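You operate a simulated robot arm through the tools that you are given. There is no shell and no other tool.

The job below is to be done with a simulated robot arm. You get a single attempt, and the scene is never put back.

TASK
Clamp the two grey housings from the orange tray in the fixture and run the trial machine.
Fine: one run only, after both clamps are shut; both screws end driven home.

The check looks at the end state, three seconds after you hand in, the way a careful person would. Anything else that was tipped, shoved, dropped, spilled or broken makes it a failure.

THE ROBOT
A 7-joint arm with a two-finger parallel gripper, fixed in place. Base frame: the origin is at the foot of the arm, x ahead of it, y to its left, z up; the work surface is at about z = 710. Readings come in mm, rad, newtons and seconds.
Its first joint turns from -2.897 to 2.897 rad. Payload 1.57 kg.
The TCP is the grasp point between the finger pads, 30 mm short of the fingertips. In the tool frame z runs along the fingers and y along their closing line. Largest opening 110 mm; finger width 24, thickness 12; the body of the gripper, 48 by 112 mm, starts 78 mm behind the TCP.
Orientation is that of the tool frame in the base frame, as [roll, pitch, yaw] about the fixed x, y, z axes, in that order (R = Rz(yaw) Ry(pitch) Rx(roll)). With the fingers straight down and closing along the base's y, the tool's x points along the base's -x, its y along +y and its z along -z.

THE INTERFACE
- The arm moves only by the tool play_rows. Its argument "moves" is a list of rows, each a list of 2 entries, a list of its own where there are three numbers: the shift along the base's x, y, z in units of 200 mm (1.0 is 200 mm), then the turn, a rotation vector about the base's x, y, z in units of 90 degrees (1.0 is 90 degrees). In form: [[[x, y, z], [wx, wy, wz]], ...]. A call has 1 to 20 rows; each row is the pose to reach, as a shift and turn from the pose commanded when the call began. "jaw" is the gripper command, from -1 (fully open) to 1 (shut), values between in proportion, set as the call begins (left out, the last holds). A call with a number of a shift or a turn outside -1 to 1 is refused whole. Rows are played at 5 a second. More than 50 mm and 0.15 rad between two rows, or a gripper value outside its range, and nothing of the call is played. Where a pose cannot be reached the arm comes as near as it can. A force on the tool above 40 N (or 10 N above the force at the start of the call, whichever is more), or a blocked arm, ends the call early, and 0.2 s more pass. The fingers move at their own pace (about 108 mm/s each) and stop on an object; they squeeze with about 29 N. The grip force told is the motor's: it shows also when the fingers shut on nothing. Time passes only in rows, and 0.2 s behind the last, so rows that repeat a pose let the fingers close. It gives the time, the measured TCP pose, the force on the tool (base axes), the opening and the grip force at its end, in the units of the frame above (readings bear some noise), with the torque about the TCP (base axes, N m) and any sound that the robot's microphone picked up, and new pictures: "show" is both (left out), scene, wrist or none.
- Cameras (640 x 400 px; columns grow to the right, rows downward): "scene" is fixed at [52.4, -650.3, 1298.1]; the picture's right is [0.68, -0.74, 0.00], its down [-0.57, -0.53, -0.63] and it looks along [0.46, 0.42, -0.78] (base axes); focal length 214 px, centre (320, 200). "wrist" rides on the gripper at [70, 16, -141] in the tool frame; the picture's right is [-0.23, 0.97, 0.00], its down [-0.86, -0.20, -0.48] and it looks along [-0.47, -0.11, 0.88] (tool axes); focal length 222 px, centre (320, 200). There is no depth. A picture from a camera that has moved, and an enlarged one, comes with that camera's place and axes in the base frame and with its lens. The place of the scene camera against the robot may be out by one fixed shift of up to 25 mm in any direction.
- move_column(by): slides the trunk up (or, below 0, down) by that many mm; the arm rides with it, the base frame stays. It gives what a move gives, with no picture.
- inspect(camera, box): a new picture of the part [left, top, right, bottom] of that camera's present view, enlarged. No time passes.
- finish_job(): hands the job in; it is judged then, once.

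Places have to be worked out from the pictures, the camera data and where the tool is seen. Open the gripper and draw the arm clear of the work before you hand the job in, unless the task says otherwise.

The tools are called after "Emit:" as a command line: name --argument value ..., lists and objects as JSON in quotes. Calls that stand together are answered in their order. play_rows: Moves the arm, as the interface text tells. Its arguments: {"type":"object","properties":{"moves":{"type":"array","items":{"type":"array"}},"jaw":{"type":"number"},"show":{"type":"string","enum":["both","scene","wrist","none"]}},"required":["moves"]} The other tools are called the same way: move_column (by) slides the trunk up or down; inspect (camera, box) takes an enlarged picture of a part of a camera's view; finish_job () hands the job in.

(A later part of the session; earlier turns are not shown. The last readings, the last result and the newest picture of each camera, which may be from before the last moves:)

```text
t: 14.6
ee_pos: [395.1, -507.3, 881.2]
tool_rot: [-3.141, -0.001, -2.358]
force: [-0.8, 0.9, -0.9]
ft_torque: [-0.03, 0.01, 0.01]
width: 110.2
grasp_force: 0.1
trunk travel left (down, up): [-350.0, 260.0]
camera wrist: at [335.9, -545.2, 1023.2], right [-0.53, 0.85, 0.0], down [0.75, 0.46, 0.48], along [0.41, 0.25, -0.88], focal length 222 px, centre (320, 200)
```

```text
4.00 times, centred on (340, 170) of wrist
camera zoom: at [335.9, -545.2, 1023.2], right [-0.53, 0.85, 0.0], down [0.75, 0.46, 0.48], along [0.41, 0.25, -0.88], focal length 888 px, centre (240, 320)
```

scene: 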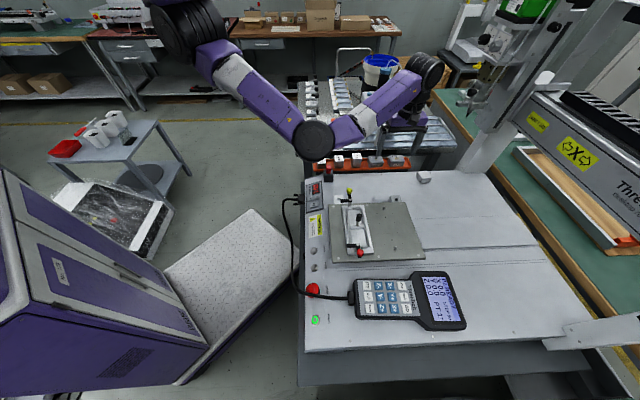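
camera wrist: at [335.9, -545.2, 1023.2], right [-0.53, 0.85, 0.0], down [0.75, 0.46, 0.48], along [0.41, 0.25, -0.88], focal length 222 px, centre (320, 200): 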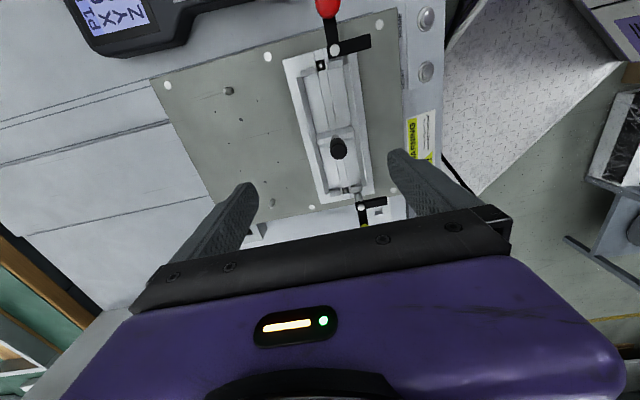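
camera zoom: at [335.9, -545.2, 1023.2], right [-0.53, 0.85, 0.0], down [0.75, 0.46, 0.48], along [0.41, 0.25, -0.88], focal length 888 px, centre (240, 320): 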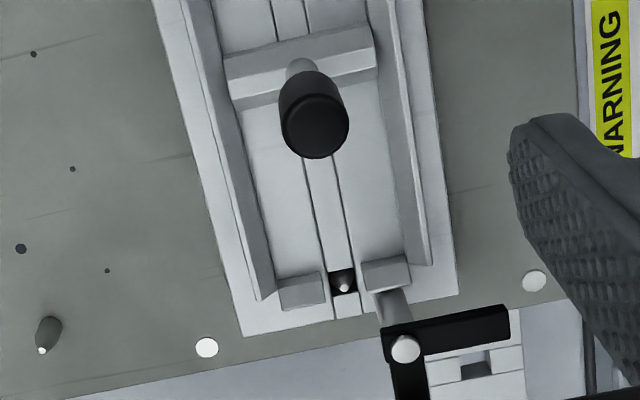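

The pockets run about u -154.4 to -96.2 and -83 to -25, 41.5 mm wide at the floor with chamfered rails, centre v≈619. So a housing must sit with its long side along u, held by its 40 mm faces. Plan: pick each from the tray with jaws along v, set it down turned 90° on the bare bed, re-grip it on the 40 mm faces, then place it. First I take a close look at A-34.

Emit:
play_rows --moves '[[[0.225, 0.092, 0.0], [0, 0, 0]], [[0.45, 0.184, 0.0], [0, 0, 0]], [[0.675, 0.276, 0.0], [0, 0, 0]], [[0.9, 0.37, 0.0], [0, 0, 0]]]' --jaw -0.418 --show "none"

Emit:
play_rows --moves '[[[0.15, 0.06, -0.05], [0, 0, 0]], [[0.3, 0.12, -0.1], [0, 0, 0]], [[0.45, 0.184, -0.17], [0, 0, 0]], [[0.45, 0.184, -0.26], [0, 0, 0]], [[0.45, 0.184, -0.26], [0, 0, 0]]]' --show "wrist"

Emit:
inspect --camera "wrist" --box '[240, 120, 400, 240]'

```text
t: 15.6
ee_pos: [577.1, -435.8, 880.8]
tool_rot: [3.141, 0.0, -2.357]
force: [-0.2, 0.1, 0.6]
ft_torque: [0.0, -0.01, -0.01]
width: 77.9
grasp_force: 0.1
trunk travel left (down, up): [-350.0, 260.0]
```

```text
t: 16.8
ee_pos: [666.3, -397.5, 827.0]
tool_rot: [-3.141, 0.001, -2.358]
force: [0.4, 0.6, -0.8]
ft_torque: [0.03, 0.0, 0.02]
width: 77.9
grasp_force: 0.1
trunk travel left (down, up): [-350.0, 260.0]
camera wrist: at [607.4, -434.4, 969.8], right [-0.53, 0.85, 0.0], down [0.75, 0.46, 0.48], along [0.41, 0.25, -0.88], focal length 222 px, centre (320, 200)
```

wrist: 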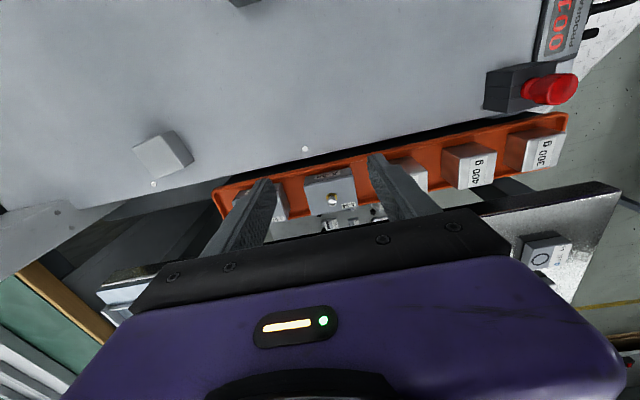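

```text
3.33 times, centred on (320, 180) of wrist
camera zoom: at [607.4, -434.4, 969.8], right [-0.53, 0.85, 0.0], down [0.75, 0.46, 0.48], along [0.41, 0.25, -0.88], focal length 740 px, centre (320, 267)
```

zoom: 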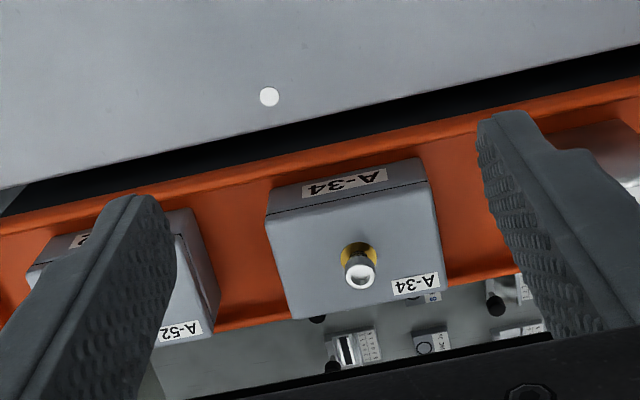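

The readings agree: A-34 centre at u≈238.7, v≈750.8, i.e. (699.7,-362.1). I narrow the jaws to 74 mm, move over it, go down to TCP z≈757, then close.

Emit:
play_rows --moves '[[[0.083, 0.088, 0.0], [0, 0, 0]], [[0.167, 0.177, 0.0], [0, 0, 0]], [[0.167, 0.177, -0.08], [0, 0, 0]], [[0.167, 0.177, -0.16], [0, 0, 0]], [[0.167, 0.177, -0.24], [0, 0, 0]], [[0.167, 0.177, -0.3], [0, 0, 0]], [[0.167, 0.177, -0.35], [0, 0, 0]], [[0.167, 0.177, -0.35], [0, 0, 0]]]' --jaw -0.345

Emit:
inspect --camera "scene" --box '[330, 140, 430, 190]'

Emit:
inspect --camera "wrist" --box '[220, 100, 420, 240]'

```text
t: 18.6
ee_pos: [700.1, -362.4, 758.8]
tool_rot: [-3.141, 0.001, -2.359]
force: [-0.2, 0.3, -0.1]
ft_torque: [0.01, 0.0, -0.03]
width: 73.8
grasp_force: 0.0
trunk travel left (down, up): [-350.0, 260.0]
camera wrist: at [640.2, -399.3, 900.4], right [-0.53, 0.85, 0.0], down [0.75, 0.46, 0.48], along [0.41, 0.25, -0.88], focal length 222 px, centre (320, 200)
```

scene: 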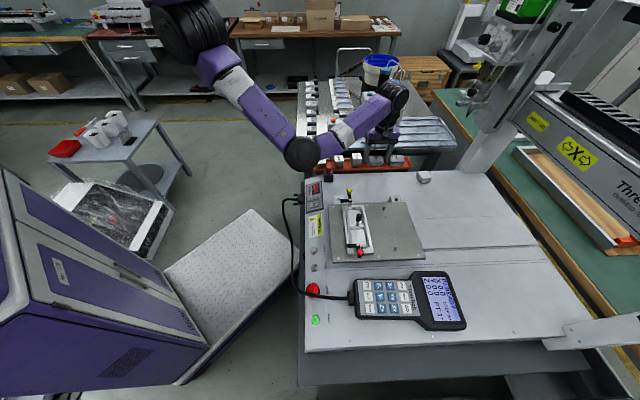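
wrist: 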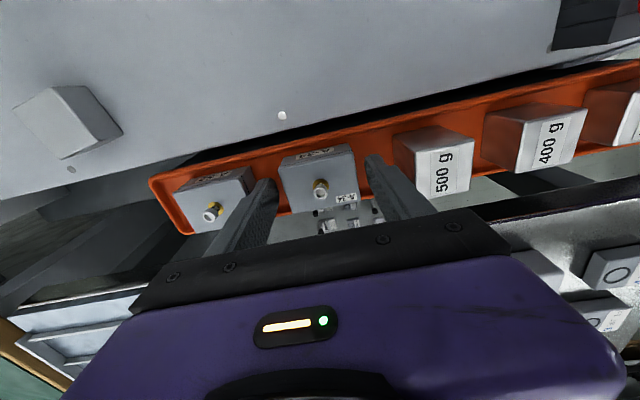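

```text
6.40 times, centred on (380, 165) of scene
camera zoom: at [52.4, -650.3, 1298.1], right [0.68, -0.74, 0.0], down [-0.57, -0.53, -0.63], along [0.46, 0.42, -0.78], focal length 1373 px, centre (-64, 424)
```

zoom: 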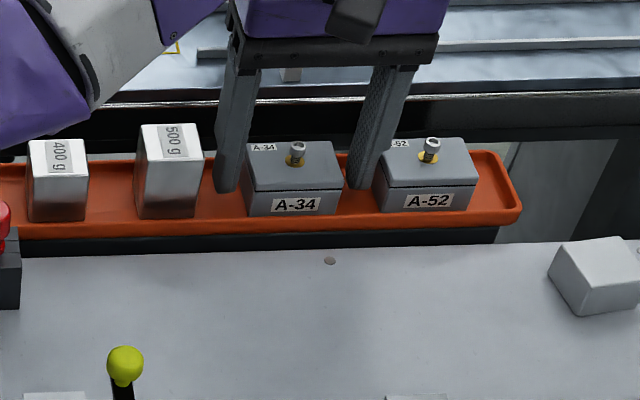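

```text
2.86 times, centred on (320, 170) of wrist
camera zoom: at [640.2, -399.3, 900.4], right [-0.53, 0.85, 0.0], down [0.75, 0.46, 0.48], along [0.41, 0.25, -0.88], focal length 635 px, centre (320, 286)
```

zoom: 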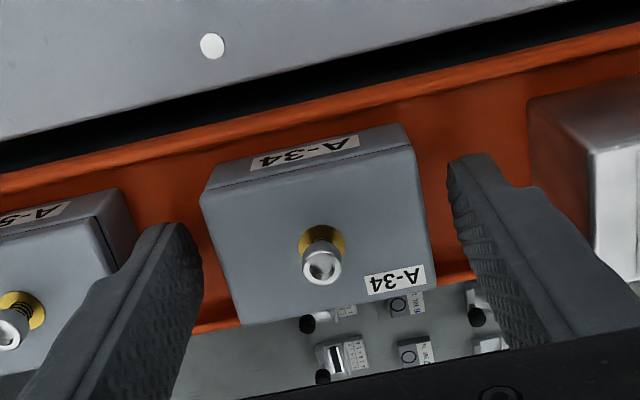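

The fingers straddle A-34 with a free gap on both sides. I close the jaws and then lift a little as a test.

Emit:
play_rows --moves '[[[0, 0, 0], [0, 0, 0]], [[0, 0, 0], [0, 0, 0]], [[0, 0, 0], [0, 0, 0]], [[0, 0, 0], [0, 0, 0]]]' --jaw 1 --show "none"

Emit:
play_rows --moves '[[[0, 0, 0.05], [0, 0, 0]], [[0, 0, 0.12], [0, 0, 0]], [[0, 0, 0.2], [0, 0, 0]], [[0, 0, 0.3], [0, 0, 0]], [[0, 0, 0.4], [0, 0, 0]], [[0, 0, 0.4], [0, 0, 0]]]'

Emit:
inspect --camera "wrist" --box '[220, 100, 420, 240]'

```text
t: 19.6
ee_pos: [699.9, -362.9, 758.7]
tool_rot: [-3.141, 0.0, -2.358]
force: [-0.5, 0.2, 0.1]
ft_torque: [0.01, 0.0, 0.02]
width: 55.0
grasp_force: 28.7
trunk travel left (down, up): [-350.0, 260.0]
```

```text
t: 21.0
ee_pos: [700.3, -360.9, 837.2]
tool_rot: [3.141, 0.0, -2.356]
force: [0.3, 0.3, -0.1]
ft_torque: [0.01, -0.04, 0.01]
width: 0.1
grasp_force: 21.4
trunk travel left (down, up): [-350.0, 260.0]
camera wrist: at [640.0, -398.9, 980.1], right [-0.53, 0.85, 0.0], down [0.75, 0.46, 0.48], along [0.41, 0.25, -0.88], focal length 222 px, centre (320, 200)
```

scene: 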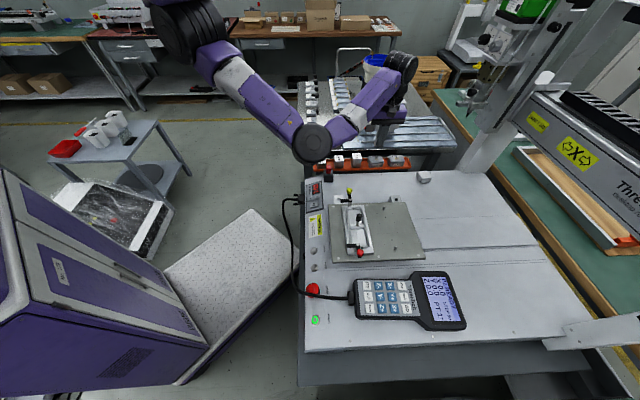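
wrist: 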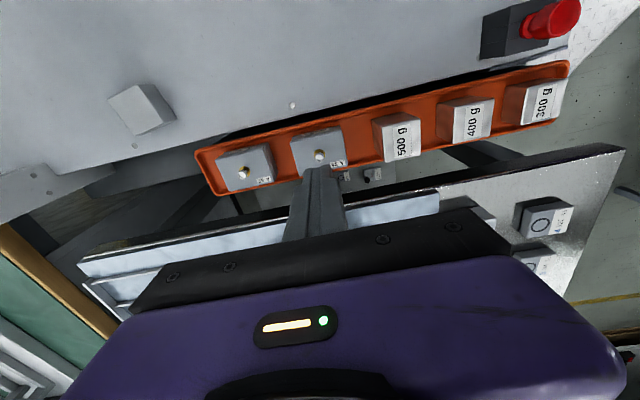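

```text
2.86 times, centred on (320, 170) of wrist
camera zoom: at [640.0, -398.9, 980.1], right [-0.53, 0.85, 0.0], down [0.75, 0.46, 0.48], along [0.41, 0.25, -0.88], focal length 635 px, centre (320, 286)
```

zoom: 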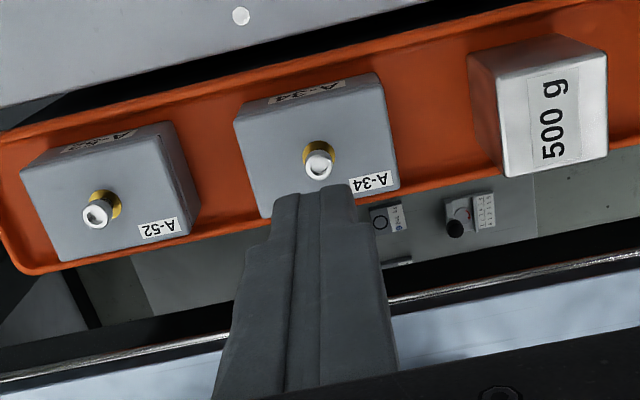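

The jaws gripped at 55 mm but slipped off on the lift; A-34 is still in its place. I'll open, go about 5 mm deeper with fingertips just above the tray floor, grip again and lift slowly.

Emit:
play_rows --moves '[[[0, 0, 0], [0, 0, 0]], [[0, 0, -0.0], [0, 0, 0]], [[0, 0, -0.1], [0, 0, 0]], [[0, 0, -0.2], [0, 0, 0]], [[0, 0, -0.3], [0, 0, 0]], [[0, 0, -0.37], [0, 0, 0]], [[0, 0, -0.4], [0, 0, 0]], [[0, 0, -0.415], [0, 0, 0]], [[0, 0, -0.415], [0, 0, 0]]]' --jaw -0.345 --show "wrist"

Emit:
inspect --camera "scene" --box '[350, 145, 420, 185]'

Emit:
inspect --camera "wrist" --box '[220, 100, 420, 240]'

```text
t: 23.0
ee_pos: [700.0, -361.3, 755.3]
tool_rot: [-3.141, 0.0, -2.357]
force: [0.0, -0.3, 0.5]
ft_torque: [-0.04, -0.01, -0.02]
width: 74.0
grasp_force: 0.3
trunk travel left (down, up): [-350.0, 260.0]
camera wrist: at [640.0, -399.1, 896.9], right [-0.53, 0.85, 0.0], down [0.75, 0.46, 0.48], along [0.41, 0.25, -0.88], focal length 222 px, centre (320, 200)
```

wrist: 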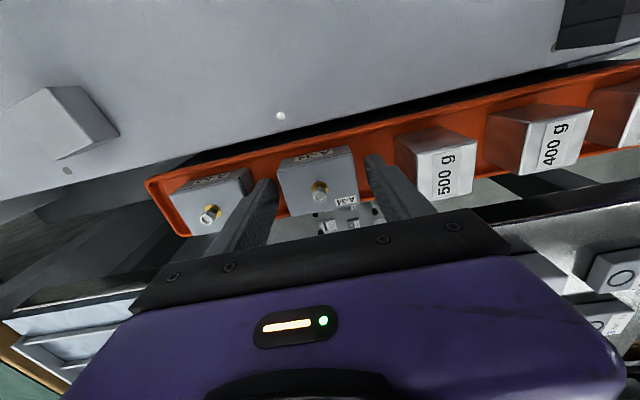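

```text
9.14 times, centred on (385, 165) of scene
camera zoom: at [52.4, -650.3, 1298.1], right [0.68, -0.74, 0.0], down [-0.57, -0.53, -0.63], along [0.46, 0.42, -0.78], focal length 1961 px, centre (-274, 520)
```

zoom: 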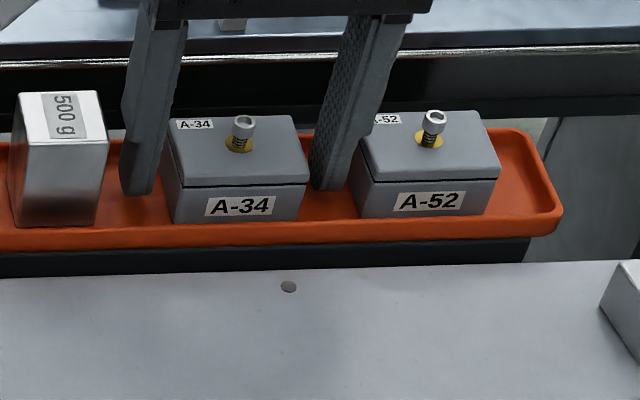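

```text
2.86 times, centred on (320, 170) of wrist
camera zoom: at [640.0, -399.1, 896.9], right [-0.53, 0.85, 0.0], down [0.75, 0.46, 0.48], along [0.41, 0.25, -0.88], focal length 635 px, centre (320, 286)
```

zoom: 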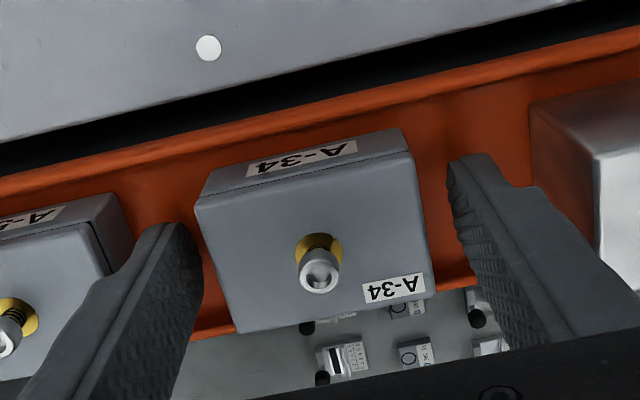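

The fingertips are now close to the tray floor beside A-34. I grip again, hold about a second, then lift slowly.

Emit:
play_rows --moves '[[[0, 0, 0], [0, 0, 0]], [[0, 0, 0], [0, 0, 0]], [[0, 0, 0], [0, 0, 0]], [[0, 0, 0], [0, 0, 0]], [[0, 0, 0], [0, 0, 0]], [[0, 0, 0.01], [0, 0, 0]], [[0, 0, 0.02], [0, 0, 0]], [[0, 0, 0.03], [0, 0, 0]], [[0, 0, 0.04], [0, 0, 0]]]' --jaw 1 --show "wrist"

Emit:
inspect --camera "scene" --box '[350, 145, 420, 185]'

Emit:
inspect --camera "wrist" --box '[220, 100, 420, 240]'

```text
t: 25.0
ee_pos: [699.2, -362.0, 764.4]
tool_rot: [-3.142, 0.001, -2.359]
force: [0.1, 0.5, -0.2]
ft_torque: [0.01, -0.01, 0.0]
width: 54.7
grasp_force: 29.7
trunk travel left (down, up): [-350.0, 260.0]
camera wrist: at [639.8, -399.1, 905.5], right [-0.53, 0.85, 0.0], down [0.75, 0.46, 0.48], along [0.41, 0.25, -0.88], focal length 222 px, centre (320, 200)
```

wrist: 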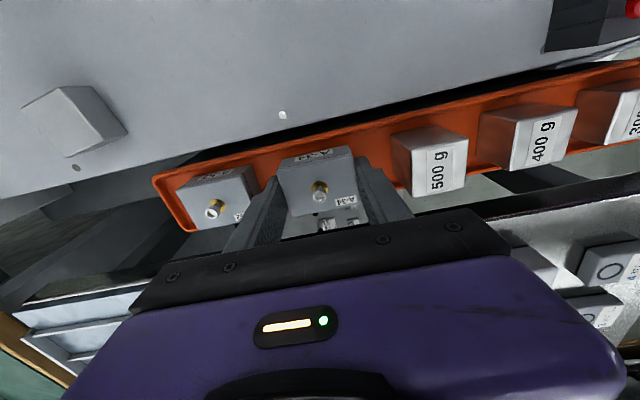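

```text
9.14 times, centred on (385, 165) of scene
camera zoom: at [52.4, -650.3, 1298.1], right [0.68, -0.74, 0.0], down [-0.57, -0.53, -0.63], along [0.46, 0.42, -0.78], focal length 1961 px, centre (-274, 520)
```

zoom: 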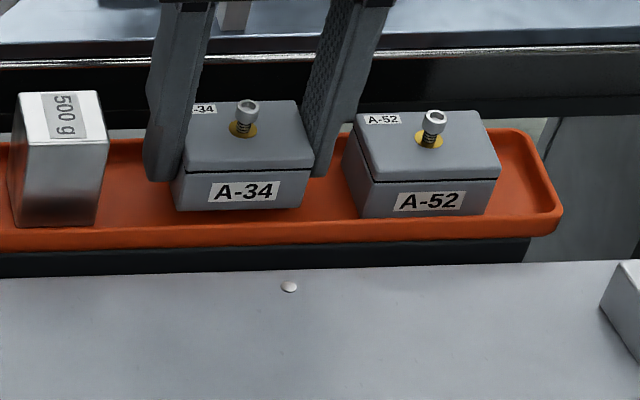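

```text
2.86 times, centred on (320, 170) of wrist
camera zoom: at [639.8, -399.1, 905.5], right [-0.53, 0.85, 0.0], down [0.75, 0.46, 0.48], along [0.41, 0.25, -0.88], focal length 635 px, centre (320, 286)
```

zoom: 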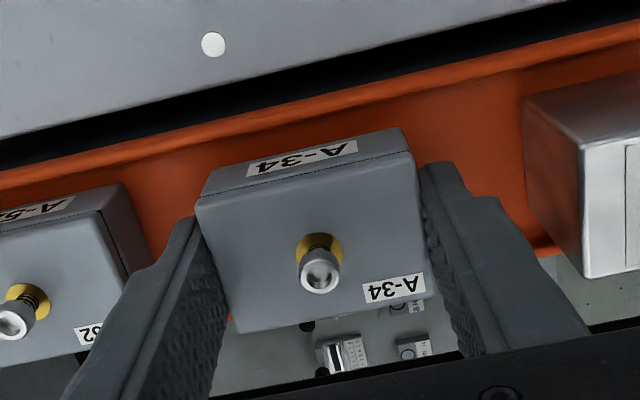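

A-34 has come up with the jaws at 54.7 mm. I keep lifting gently and check the grip.

Emit:
play_rows --moves '[[[0, 0, 0.02], [0, 0, 0]], [[0, 0, 0.05], [0, 0, 0]], [[0, 0, 0.09], [0, 0, 0]], [[0, 0, 0.13], [0, 0, 0]], [[0, 0, 0.17], [0, 0, 0]], [[0, 0, 0.21], [0, 0, 0]], [[0, 0, 0.25], [0, 0, 0]], [[0, 0, 0.25], [0, 0, 0]]]' --show "wrist"

Emit:
inspect --camera "wrist" --box '[220, 100, 420, 240]'

Emit:
inspect --camera "scene" --box '[340, 130, 430, 185]'

```text
t: 26.8
ee_pos: [699.9, -361.6, 813.4]
tool_rot: [-3.142, 0.0, -2.358]
force: [0.0, 0.0, -1.5]
ft_torque: [0.02, -0.01, -0.01]
width: 54.8
grasp_force: 29.2
trunk travel left (down, up): [-350.0, 260.0]
camera wrist: at [639.7, -399.4, 955.2], right [-0.53, 0.85, 0.0], down [0.75, 0.46, 0.48], along [0.41, 0.25, -0.88], focal length 222 px, centre (320, 200)
```

wrist: 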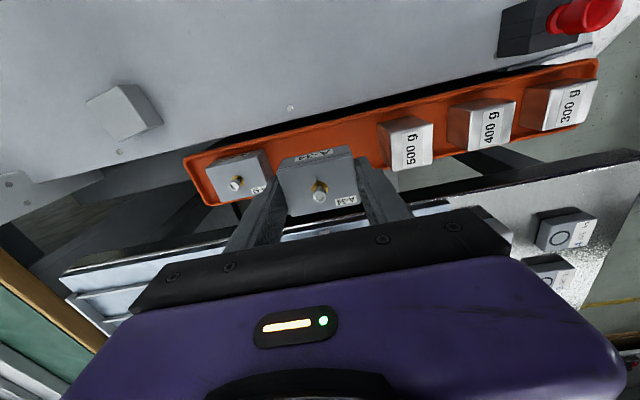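

```text
2.86 times, centred on (320, 170) of wrist
camera zoom: at [639.7, -399.4, 955.2], right [-0.53, 0.85, 0.0], down [0.75, 0.46, 0.48], along [0.41, 0.25, -0.88], focal length 635 px, centre (320, 286)
```

zoom: 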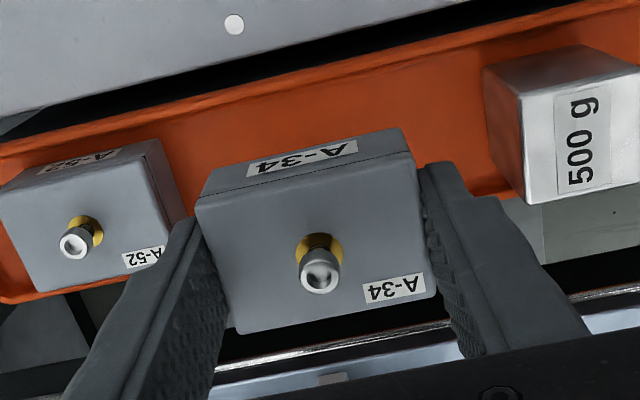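

```text
7.11 times, centred on (385, 158) of scene
camera zoom: at [52.4, -650.3, 1298.1], right [0.68, -0.74, 0.0], down [-0.57, -0.53, -0.63], along [0.46, 0.42, -0.78], focal length 1525 px, centre (-142, 502)
```

zoom: 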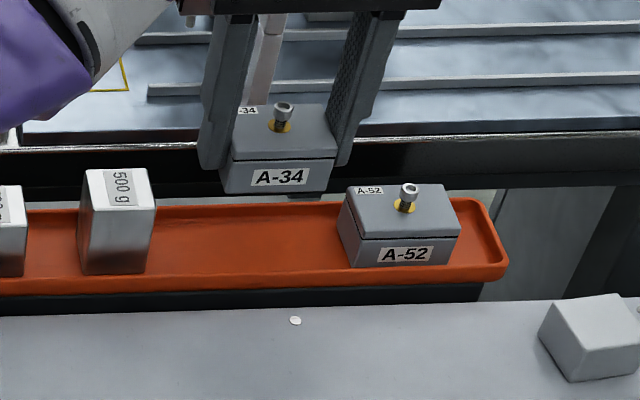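

A-34 is held firmly and level. I carry it over the bare bed to (u 130, v 690), i.e. (580,-396), then turn -90° so its long side lies along the channel direction.

Emit:
play_rows --moves '[[[-0.1, -0.05, 0.03], [0, 0, 0]], [[-0.22, -0.09, 0.03], [0, 0, 0]], [[-0.35, -0.12, 0.03], [0, 0, 0]], [[-0.48, -0.15, 0.03], [0, 0, 0]], [[-0.6, -0.172, 0.03], [0, 0, 0]], [[-0.6, -0.172, 0.03], [0, 0, -0.077]], [[-0.6, -0.172, 0.03], [0, 0, -0.154]], [[-0.6, -0.172, 0.03], [0, 0, -0.231]], [[-0.6, -0.172, 0.03], [0, 0, -0.308]], [[-0.6, -0.172, 0.03], [0, 0, -0.385]], [[-0.6, -0.172, 0.03], [0, 0, -0.462]], [[-0.6, -0.172, 0.03], [0, 0, -0.539]], [[-0.6, -0.172, 0.03], [0, 0, -0.616]], [[-0.6, -0.172, 0.03], [0, 0, -0.693]], [[-0.6, -0.172, 0.03], [0, 0, -0.77]], [[-0.6, -0.172, 0.03], [0, 0, -0.847]], [[-0.6, -0.172, 0.03], [0, 0, -0.924]], [[-0.6, -0.172, 0.03], [0, 0, -1.0]], [[-0.6, -0.172, 0.03], [0, 0, -1.0]]]'

```text
t: 30.8
ee_pos: [579.9, -396.5, 819.2]
tool_rot: [3.14, -0.001, 2.352]
force: [-0.2, -0.5, -0.4]
ft_torque: [-0.01, 0.0, 0.03]
width: 54.9
grasp_force: 28.9
trunk travel left (down, up): [-350.0, 260.0]
camera wrist: at [543.3, -335.0, 961.0], right [0.85, 0.53, 0.0], down [0.46, -0.75, 0.48], along [0.25, -0.41, -0.88], focal length 222 px, centre (320, 200)
```

scene: 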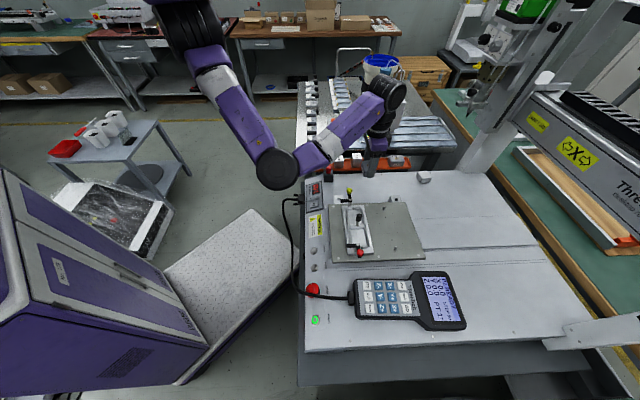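
wrist: 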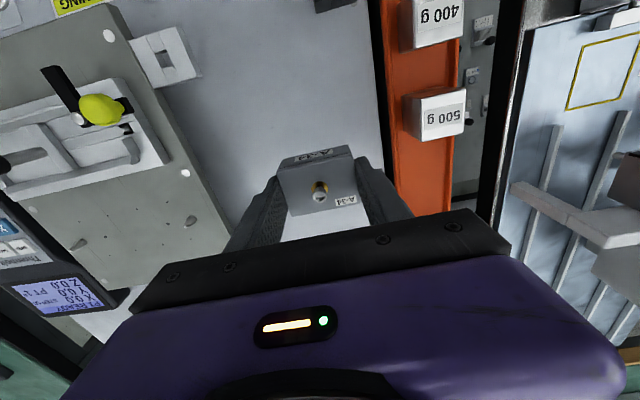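

The spot below is bare. I lower A-34 toward the bed, expecting contact near TCP z≈745, going gently at the end.

Emit:
play_rows --moves '[[[0, 0, -0.1], [0, 0, 0]], [[0, 0, -0.2], [0, 0, 0]], [[0, 0, -0.28], [0, 0, 0]], [[0, 0, -0.33], [0, 0, 0]], [[0, 0, -0.35], [0, 0, 0]], [[0, 0, -0.36], [0, 0, 0]], [[0, 0, -0.36], [0, 0, 0]]]' --show "none"

Emit:
inspect --camera "scene" --box '[330, 140, 420, 200]'

```text
t: 32.4
ee_pos: [580.6, -395.6, 748.0]
tool_rot: [3.141, 0.002, 2.355]
force: [0.9, 1.6, -0.5]
ft_torque: [0.0, 0.02, 0.0]
width: 54.9
grasp_force: 29.2
trunk travel left (down, up): [-350.0, 260.0]
```

```text
6.67 times, centred on (375, 170) of scene
camera zoom: at [52.4, -650.3, 1298.1], right [0.68, -0.74, 0.0], down [-0.57, -0.53, -0.63], along [0.46, 0.42, -0.78], focal length 1430 px, centre (-47, 400)
```

zoom: 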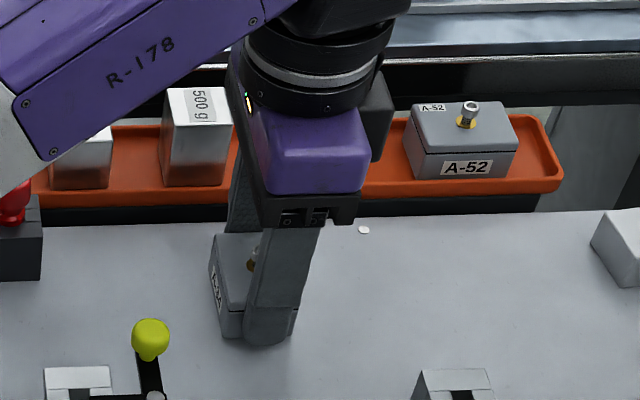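

No contact yet at z 748. I go on down in 1 mm steps.

Emit:
play_rows --moves '[[[0, 0, -0.005], [0, 0, 0]], [[0, 0, -0.01], [0, 0, 0]], [[0, 0, -0.01], [0, 0, 0]]]' --show "none"

Emit:
play_rows --moves '[[[0, 0, -0.005], [0, 0, 0]], [[0, 0, -0.01], [0, 0, 0]], [[0, 0, -0.01], [0, 0, 0]]]' --show "none"

```text
t: 33.2
ee_pos: [579.5, -395.2, 745.9]
tool_rot: [3.141, -0.002, 2.354]
force: [1.0, 0.0, -0.1]
ft_torque: [0.03, -0.01, -0.01]
width: 54.7
grasp_force: 29.3
trunk travel left (down, up): [-350.0, 260.0]
```

```text
t: 34.0
ee_pos: [580.3, -396.0, 745.7]
tool_rot: [-3.141, 0.004, 2.356]
force: [1.3, 3.9, 26.1]
ft_torque: [0.29, 0.03, 0.02]
width: 55.0
grasp_force: 28.8
trunk travel left (down, up): [-350.0, 260.0]
```

Contact with 26 N: A-34 rests on the bed. I release, raise the gripper, and then look.

Emit:
play_rows --moves '[[[0, 0, 0.005], [0, 0, 0]], [[0, 0, 0.005], [0, 0, 0]], [[0, 0, 0.005], [0, 0, 0]], [[0, 0, 0.06], [0, 0, 0]], [[0, 0, 0.16], [0, 0, 0]], [[0, 0, 0.3], [0, 0, 0]], [[0, 0, 0.4], [0, 0, 0]], [[0, 0, 0.4], [0, 0, 0]]]' --jaw -0.345

Emit:
inspect --camera "wrist" --box '[220, 80, 420, 220]'

```text
t: 35.8
ee_pos: [579.5, -395.4, 822.9]
tool_rot: [3.141, 0.0, 2.355]
force: [0.3, 0.1, -0.1]
ft_torque: [0.02, 0.01, 0.02]
width: 73.9
grasp_force: 0.1
trunk travel left (down, up): [-350.0, 260.0]
camera wrist: at [543.3, -334.7, 965.3], right [0.85, 0.53, 0.0], down [0.46, -0.75, 0.48], along [0.25, -0.41, -0.88], focal length 222 px, centre (320, 200)
```

scene: 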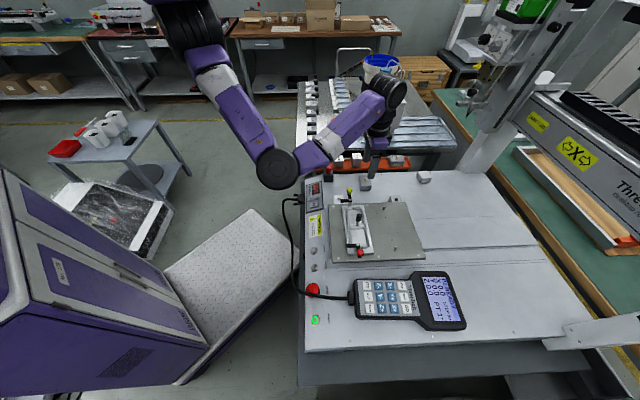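
wrist: 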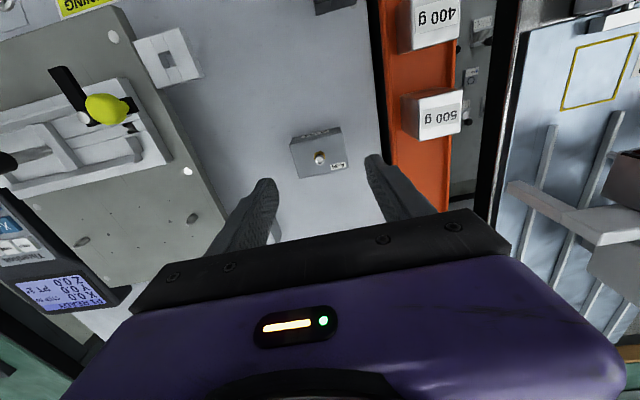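

```text
2.86 times, centred on (320, 150) of wrist
camera zoom: at [543.3, -334.7, 965.3], right [0.85, 0.53, 0.0], down [0.46, -0.75, 0.48], along [0.25, -0.41, -0.88], focal length 635 px, centre (320, 343)
```

zoom: 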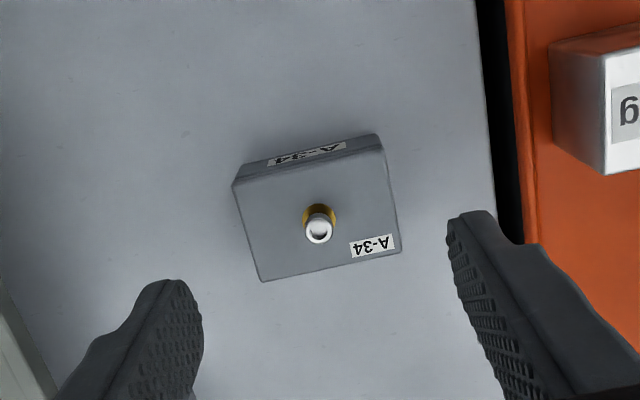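

A-34 stands on the bed at u≈130.4, v≈690.5. I turn back +90° above it so the jaws close along v, with a 60 mm opening.

Emit:
play_rows --moves '[[[0, 0, 0], [0, 0, 0.077]], [[0, 0, 0], [0, 0, 0.154]], [[0, 0, 0], [0, 0, 0.231]], [[0, 0, 0], [0, 0, 0.308]], [[0, 0, 0], [0, 0, 0.385]], [[0, 0, 0], [0, 0, 0.462]], [[0, 0, 0], [0, 0, 0.539]], [[0, 0, 0], [0, 0, 0.616]], [[0, 0, 0], [0, 0, 0.693]], [[0, 0, 0], [0, 0, 0.77]], [[0, 0, 0], [0, 0, 0.847]], [[0, 0, 0], [0, 0, 0.924]], [[0.004, -0.003, 0], [0, 0, 1.0]], [[0.004, -0.003, 0], [0, 0, 1.0]]]' --jaw -0.09 --show "none"

Emit:
play_rows --moves '[[[0, 0, -0.1], [0, 0, 0]], [[0, 0, -0.2], [0, 0, 0]], [[0, 0, -0.28], [0, 0, 0]], [[0, 0, -0.33], [0, 0, 0]], [[0, 0, -0.36], [0, 0, 0]], [[0, 0, -0.36], [0, 0, 0]]]' --show "wrist"

Emit:
inspect --camera "wrist" --box '[220, 100, 420, 240]'

Emit:
inspect --camera "scene" --box '[335, 155, 405, 205]'

```text
t: 38.8
ee_pos: [581.4, -397.4, 822.2]
tool_rot: [3.141, 0.001, -2.357]
force: [-0.2, 0.6, 0.1]
ft_torque: [0.01, 0.0, 0.01]
width: 60.0
grasp_force: 0.0
trunk travel left (down, up): [-350.0, 260.0]
```

```text
t: 40.2
ee_pos: [580.6, -397.8, 750.4]
tool_rot: [-3.14, -0.002, -2.359]
force: [0.3, -0.9, -0.5]
ft_torque: [-0.02, 0.02, 0.02]
width: 60.1
grasp_force: 0.1
trunk travel left (down, up): [-350.0, 260.0]
camera wrist: at [520.8, -434.4, 892.8], right [-0.53, 0.85, 0.0], down [0.75, 0.46, 0.48], along [0.41, 0.25, -0.88], focal length 222 px, centre (320, 200)
```

wrist: 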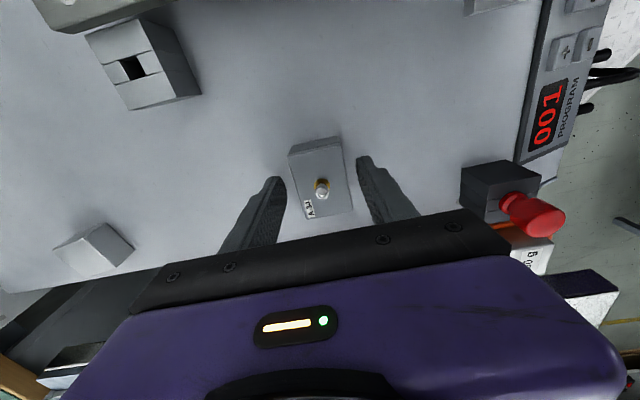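

```text
2.86 times, centred on (320, 170) of wrist
camera zoom: at [520.8, -434.4, 892.8], right [-0.53, 0.85, 0.0], down [0.75, 0.46, 0.48], along [0.41, 0.25, -0.88], focal length 635 px, centre (320, 286)
```

zoom: 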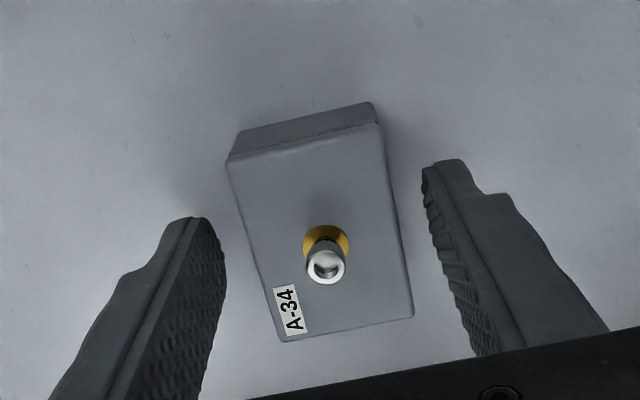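

```text
8.00 times, centred on (370, 180) of scene
camera zoom: at [52.4, -650.3, 1298.1], right [0.68, -0.74, 0.0], down [-0.57, -0.53, -0.63], along [0.46, 0.42, -0.78], focal length 1716 px, centre (-80, 360)
```

zoom: 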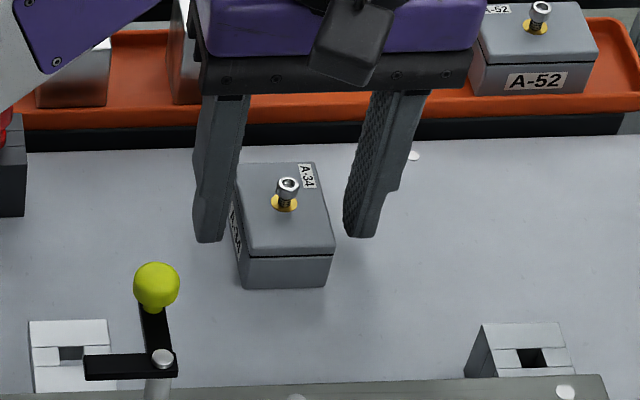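

The fingers straddle the 40 mm faces. I nudge 1 mm toward -v to centre, close, and lift slowly with the tips about 10 mm above the housing's bottom.

Emit:
play_rows --moves '[[[-0.005, 0.005, 0], [0, 0, 0]], [[-0.005, 0.005, 0], [0, 0, 0]]]' --show "none"

Emit:
play_rows --moves '[[[0, 0, 0], [0, 0, 0]], [[0, 0, 0], [0, 0, 0]], [[0, 0, 0], [0, 0, 0]], [[0, 0, 0], [0, 0, 0]], [[0, 0, 0], [0, 0, 0]], [[0, 0, 0.01], [0, 0, 0]], [[0, 0, 0.02], [0, 0, 0]], [[0, 0, 0.03], [0, 0, 0]], [[0, 0, 0.05], [0, 0, 0]], [[0, 0, 0.07], [0, 0, 0]], [[0, 0, 0.1], [0, 0, 0]]]' --jaw 1 --show "wrist"

Emit:
inspect --camera "wrist" --box '[220, 100, 420, 240]'

Emit:
inspect --camera "scene" --box '[335, 155, 405, 205]'

```text
t: 40.8
ee_pos: [579.0, -394.6, 750.4]
tool_rot: [3.142, -0.001, -2.359]
force: [-0.3, 0.4, 0.9]
ft_torque: [0.01, 0.0, -0.01]
width: 59.9
grasp_force: 0.0
trunk travel left (down, up): [-350.0, 260.0]
```

```text
t: 43.2
ee_pos: [579.7, -394.9, 771.7]
tool_rot: [-3.142, 0.0, -2.356]
force: [-0.1, 0.2, 0.2]
ft_torque: [0.02, -0.02, -0.05]
width: 38.8
grasp_force: 28.8
trunk travel left (down, up): [-350.0, 260.0]
camera wrist: at [519.7, -433.0, 913.4], right [-0.53, 0.85, 0.0], down [0.75, 0.46, 0.48], along [0.41, 0.25, -0.88], focal length 222 px, centre (320, 200)
```

wrist: 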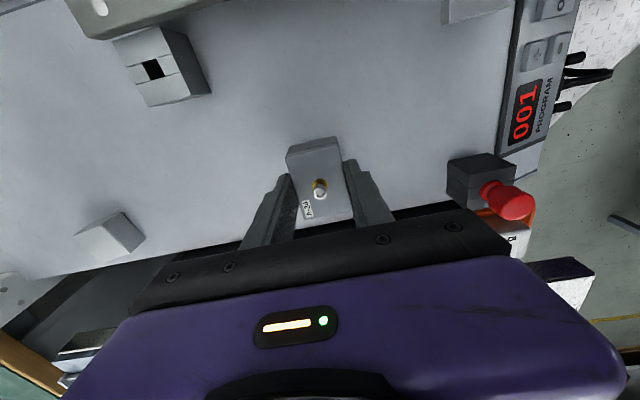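

```text
2.86 times, centred on (320, 170) of wrist
camera zoom: at [519.7, -433.0, 913.4], right [-0.53, 0.85, 0.0], down [0.75, 0.46, 0.48], along [0.41, 0.25, -0.88], focal length 635 px, centre (320, 286)
```

zoom: 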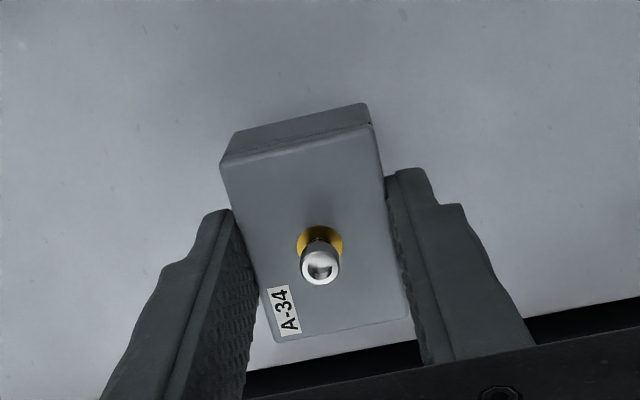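

```text
8.00 times, centred on (370, 180) of scene
camera zoom: at [52.4, -650.3, 1298.1], right [0.68, -0.74, 0.0], down [-0.57, -0.53, -0.63], along [0.46, 0.42, -0.78], focal length 1716 px, centre (-80, 360)
```

zoom: 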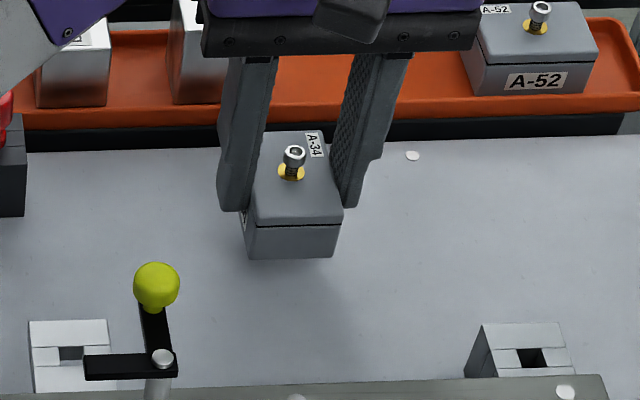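

A-34 is held level at 38.8 mm. I raise it to z≈890, well above the handles, and carry it over the red-end pocket at u -125, v 619 → (349.6,-526.1).

Emit:
play_rows --moves '[[[0, 0, 0.1], [0, 0, 0]], [[0, 0, 0.25], [0, 0, 0]], [[0, 0, 0.4], [0, 0, 0]], [[0, 0, 0.55], [0, 0, 0]], [[-0.05, -0.03, 0.61], [0, 0, 0]], [[-0.19, -0.11, 0.61], [0, 0, 0]], [[-0.33, -0.19, 0.61], [0, 0, 0]], [[-0.46, -0.262, 0.61], [0, 0, 0]], [[-0.575, -0.328, 0.61], [0, 0, 0]], [[-0.575, -0.328, 0.61], [0, 0, 0]]]' --show "none"

Emit:
play_rows --moves '[[[-0.1, -0.058, 0], [0, 0, 0]], [[-0.24, -0.137, 0], [0, 0, 0]], [[-0.38, -0.216, 0], [0, 0, 0]], [[-0.5, -0.285, 0], [0, 0, 0]], [[-0.575, -0.328, 0], [0, 0, 0]], [[-0.575, -0.328, 0], [0, 0, 0]]]'

Emit:
inspect --camera "wrist" --box '[220, 60, 420, 220]'

Emit:
inspect --camera "scene" --box '[325, 180, 415, 270]'

```text
t: 45.4
ee_pos: [463.5, -461.7, 893.1]
tool_rot: [3.141, -0.002, -2.356]
force: [-0.2, 0.2, -0.2]
ft_torque: [-0.01, -0.01, 0.01]
width: 38.7
grasp_force: 28.8
trunk travel left (down, up): [-350.0, 260.0]
```

```text
t: 46.8
ee_pos: [350.0, -526.7, 893.1]
tool_rot: [3.142, 0.0, -2.358]
force: [-0.2, -0.1, 0.0]
ft_torque: [-0.01, -0.03, -0.03]
width: 38.9
grasp_force: 29.3
trunk travel left (down, up): [-350.0, 260.0]
camera wrist: at [290.3, -564.2, 1035.2], right [-0.53, 0.85, 0.0], down [0.75, 0.46, 0.48], along [0.41, 0.25, -0.88], focal length 222 px, centre (320, 200)
```

scene: 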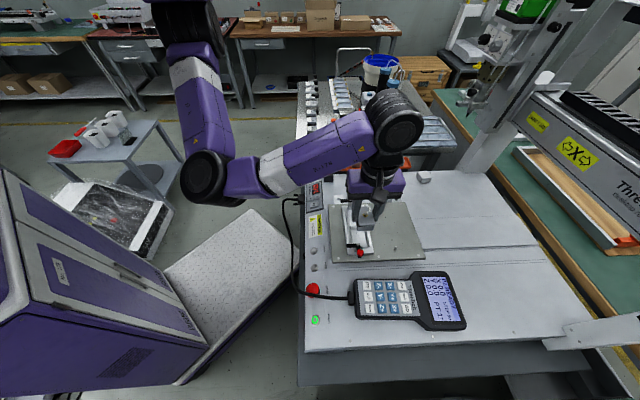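
wrist: 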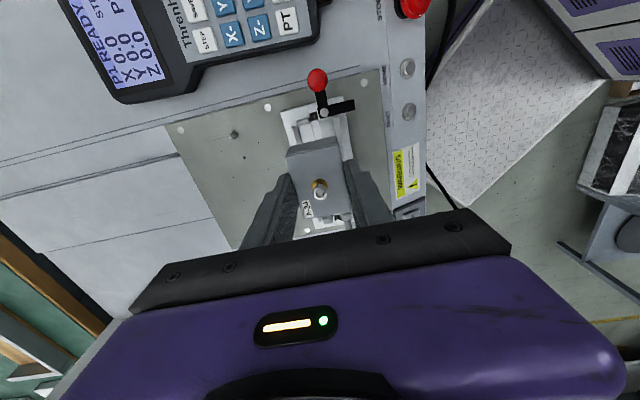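

```text
2.50 times, centred on (320, 140) of wrist
camera zoom: at [290.3, -564.2, 1035.2], right [-0.53, 0.85, 0.0], down [0.75, 0.46, 0.48], along [0.41, 0.25, -0.88], focal length 555 px, centre (320, 350)
```

zoom: 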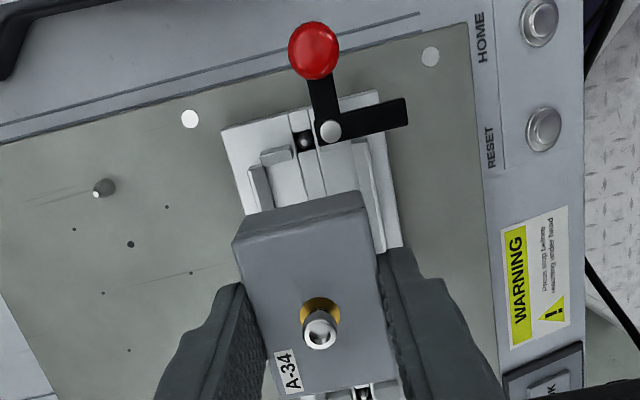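

```text
4.44 times, centred on (370, 225) of scene
camera zoom: at [52.4, -650.3, 1298.1], right [0.68, -0.74, 0.0], down [-0.57, -0.53, -0.63], along [0.46, 0.42, -0.78], focal length 953 px, centre (98, 89)
```

zoom: 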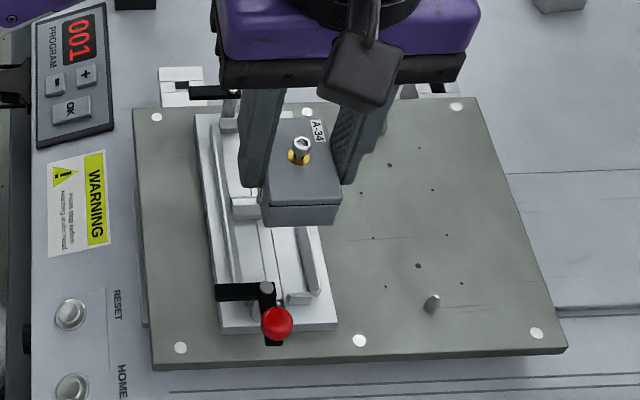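

Reprojecting puts the held housing at u -125.5, v 620.3, with the fixture centre at v≈619.4. The knob cap slightly overhangs the pocket, so I shift about 1 mm to -u and 1 mm to -v and come down partway, watching the side forces.

Emit:
play_rows --moves '[[[-0.0075, 0, 0], [0, 0, 0]], [[-0.0075, 0, -0.06], [0, 0, 0]], [[-0.0075, 0, -0.12], [0, 0, 0]], [[-0.0075, 0, -0.18], [0, 0, 0]], [[-0.0075, 0, -0.24], [0, 0, 0]], [[-0.0075, 0, -0.3], [0, 0, 0]], [[-0.0075, 0, -0.3], [0, 0, 0]]]'

Emit:
inspect --camera "wrist" --box '[220, 60, 420, 220]'

Emit:
inspect --camera "scene" --box '[325, 190, 405, 270]'

```text
t: 48.4
ee_pos: [347.8, -526.6, 832.0]
tool_rot: [3.139, -0.001, -2.359]
force: [0.1, -0.2, -0.8]
ft_torque: [0.02, 0.0, 0.01]
width: 38.9
grasp_force: 28.8
trunk travel left (down, up): [-350.0, 260.0]
camera wrist: at [288.4, -564.4, 975.1], right [-0.53, 0.85, 0.0], down [0.75, 0.46, 0.48], along [0.41, 0.25, -0.88], focal length 222 px, centre (320, 200)
```

scene: 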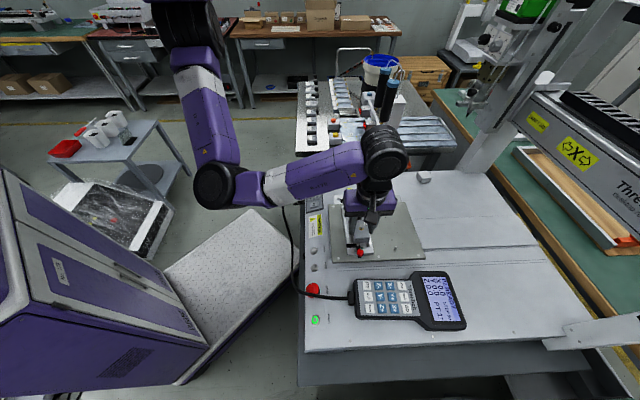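
wrist: 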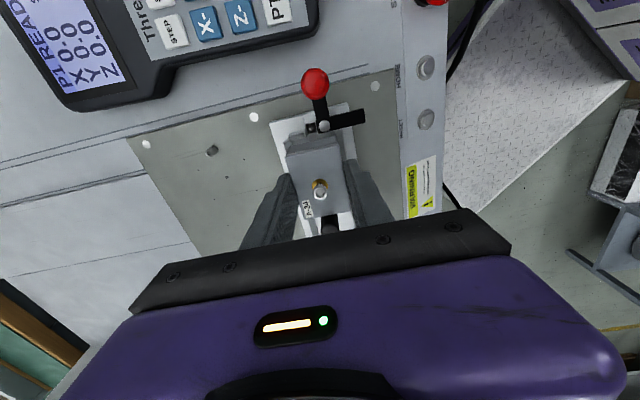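

```text
2.50 times, centred on (320, 140) of wrist
camera zoom: at [288.4, -564.4, 975.1], right [-0.53, 0.85, 0.0], down [0.75, 0.46, 0.48], along [0.41, 0.25, -0.88], focal length 555 px, centre (320, 350)
```

zoom: 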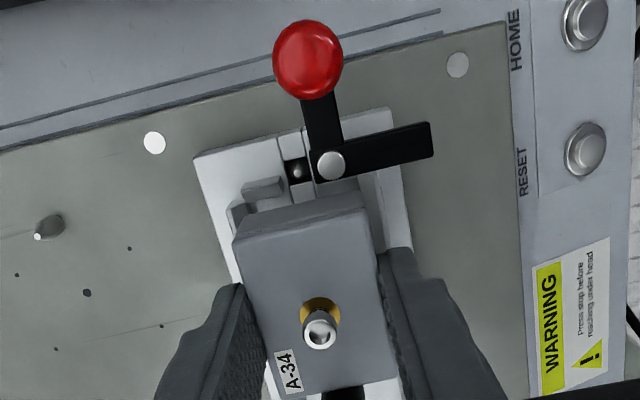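

```text
5.00 times, centred on (365, 230) of scene
camera zoom: at [52.4, -650.3, 1298.1], right [0.68, -0.74, 0.0], down [-0.57, -0.53, -0.63], along [0.46, 0.42, -0.78], focal length 1072 px, centre (95, 50)
```

zoom: 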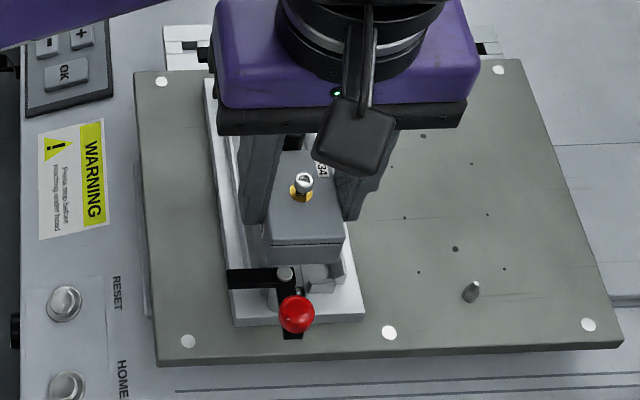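

No contact so far, and the housing is lined up with the pocket. I lower further, slowly.

Emit:
play_rows --moves '[[[0, 0, -0.03], [0, 0, 0]], [[0, 0, -0.06], [0, 0, 0]], [[0, 0, -0.08], [0, 0, 0]], [[0, 0, -0.095], [0, 0, 0]], [[0, 0, -0.095], [0, 0, 0]]]' --show "none"

Emit:
play_rows --moves '[[[0, 0, -0.006], [0, 0, 0]], [[0, 0, -0.012], [0, 0, 0]], [[0, 0, -0.012], [0, 0, 0]]]' --show "none"

```text
t: 49.6
ee_pos: [348.6, -527.7, 813.7]
tool_rot: [-3.14, 0.004, -2.356]
force: [1.9, 2.4, -1.9]
ft_torque: [0.1, -0.07, 0.03]
width: 38.7
grasp_force: 28.8
trunk travel left (down, up): [-350.0, 260.0]
```

```text
t: 50.4
ee_pos: [347.2, -527.5, 812.1]
tool_rot: [-3.139, -0.002, -2.357]
force: [3.7, 3.0, 0.6]
ft_torque: [0.07, -0.11, 0.02]
width: 38.9
grasp_force: 29.1
trunk travel left (down, up): [-350.0, 260.0]
```

A light +u side force of about 5 N shows the housing touching the end block's lead-in. I ease 1 mm to +u and go on down.

Emit:
play_rows --moves '[[[0.004, 0.004, 0], [0, 0, 0]], [[0.004, 0.004, -0.008], [0, 0, 0]], [[0.004, 0.004, -0.015], [0, 0, 0]], [[0.004, 0.004, -0.015], [0, 0, 0]]]' --show "none"

Emit:
inspect --camera "scene" --box '[335, 200, 395, 265]'

```text
t: 51.4
ee_pos: [347.8, -526.3, 807.9]
tool_rot: [-3.14, -0.001, -2.358]
force: [0.9, 3.2, 15.5]
ft_torque: [0.21, -0.05, 0.04]
width: 38.6
grasp_force: 28.7
trunk travel left (down, up): [-350.0, 260.0]
```

```text
6.15 times, centred on (365, 232) of scene
camera zoom: at [52.4, -650.3, 1298.1], right [0.68, -0.74, 0.0], down [-0.57, -0.53, -0.63], along [0.46, 0.42, -0.78], focal length 1320 px, centre (43, 0)
```

zoom: 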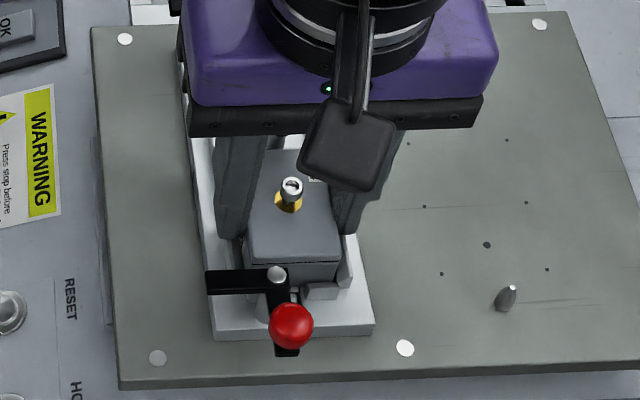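

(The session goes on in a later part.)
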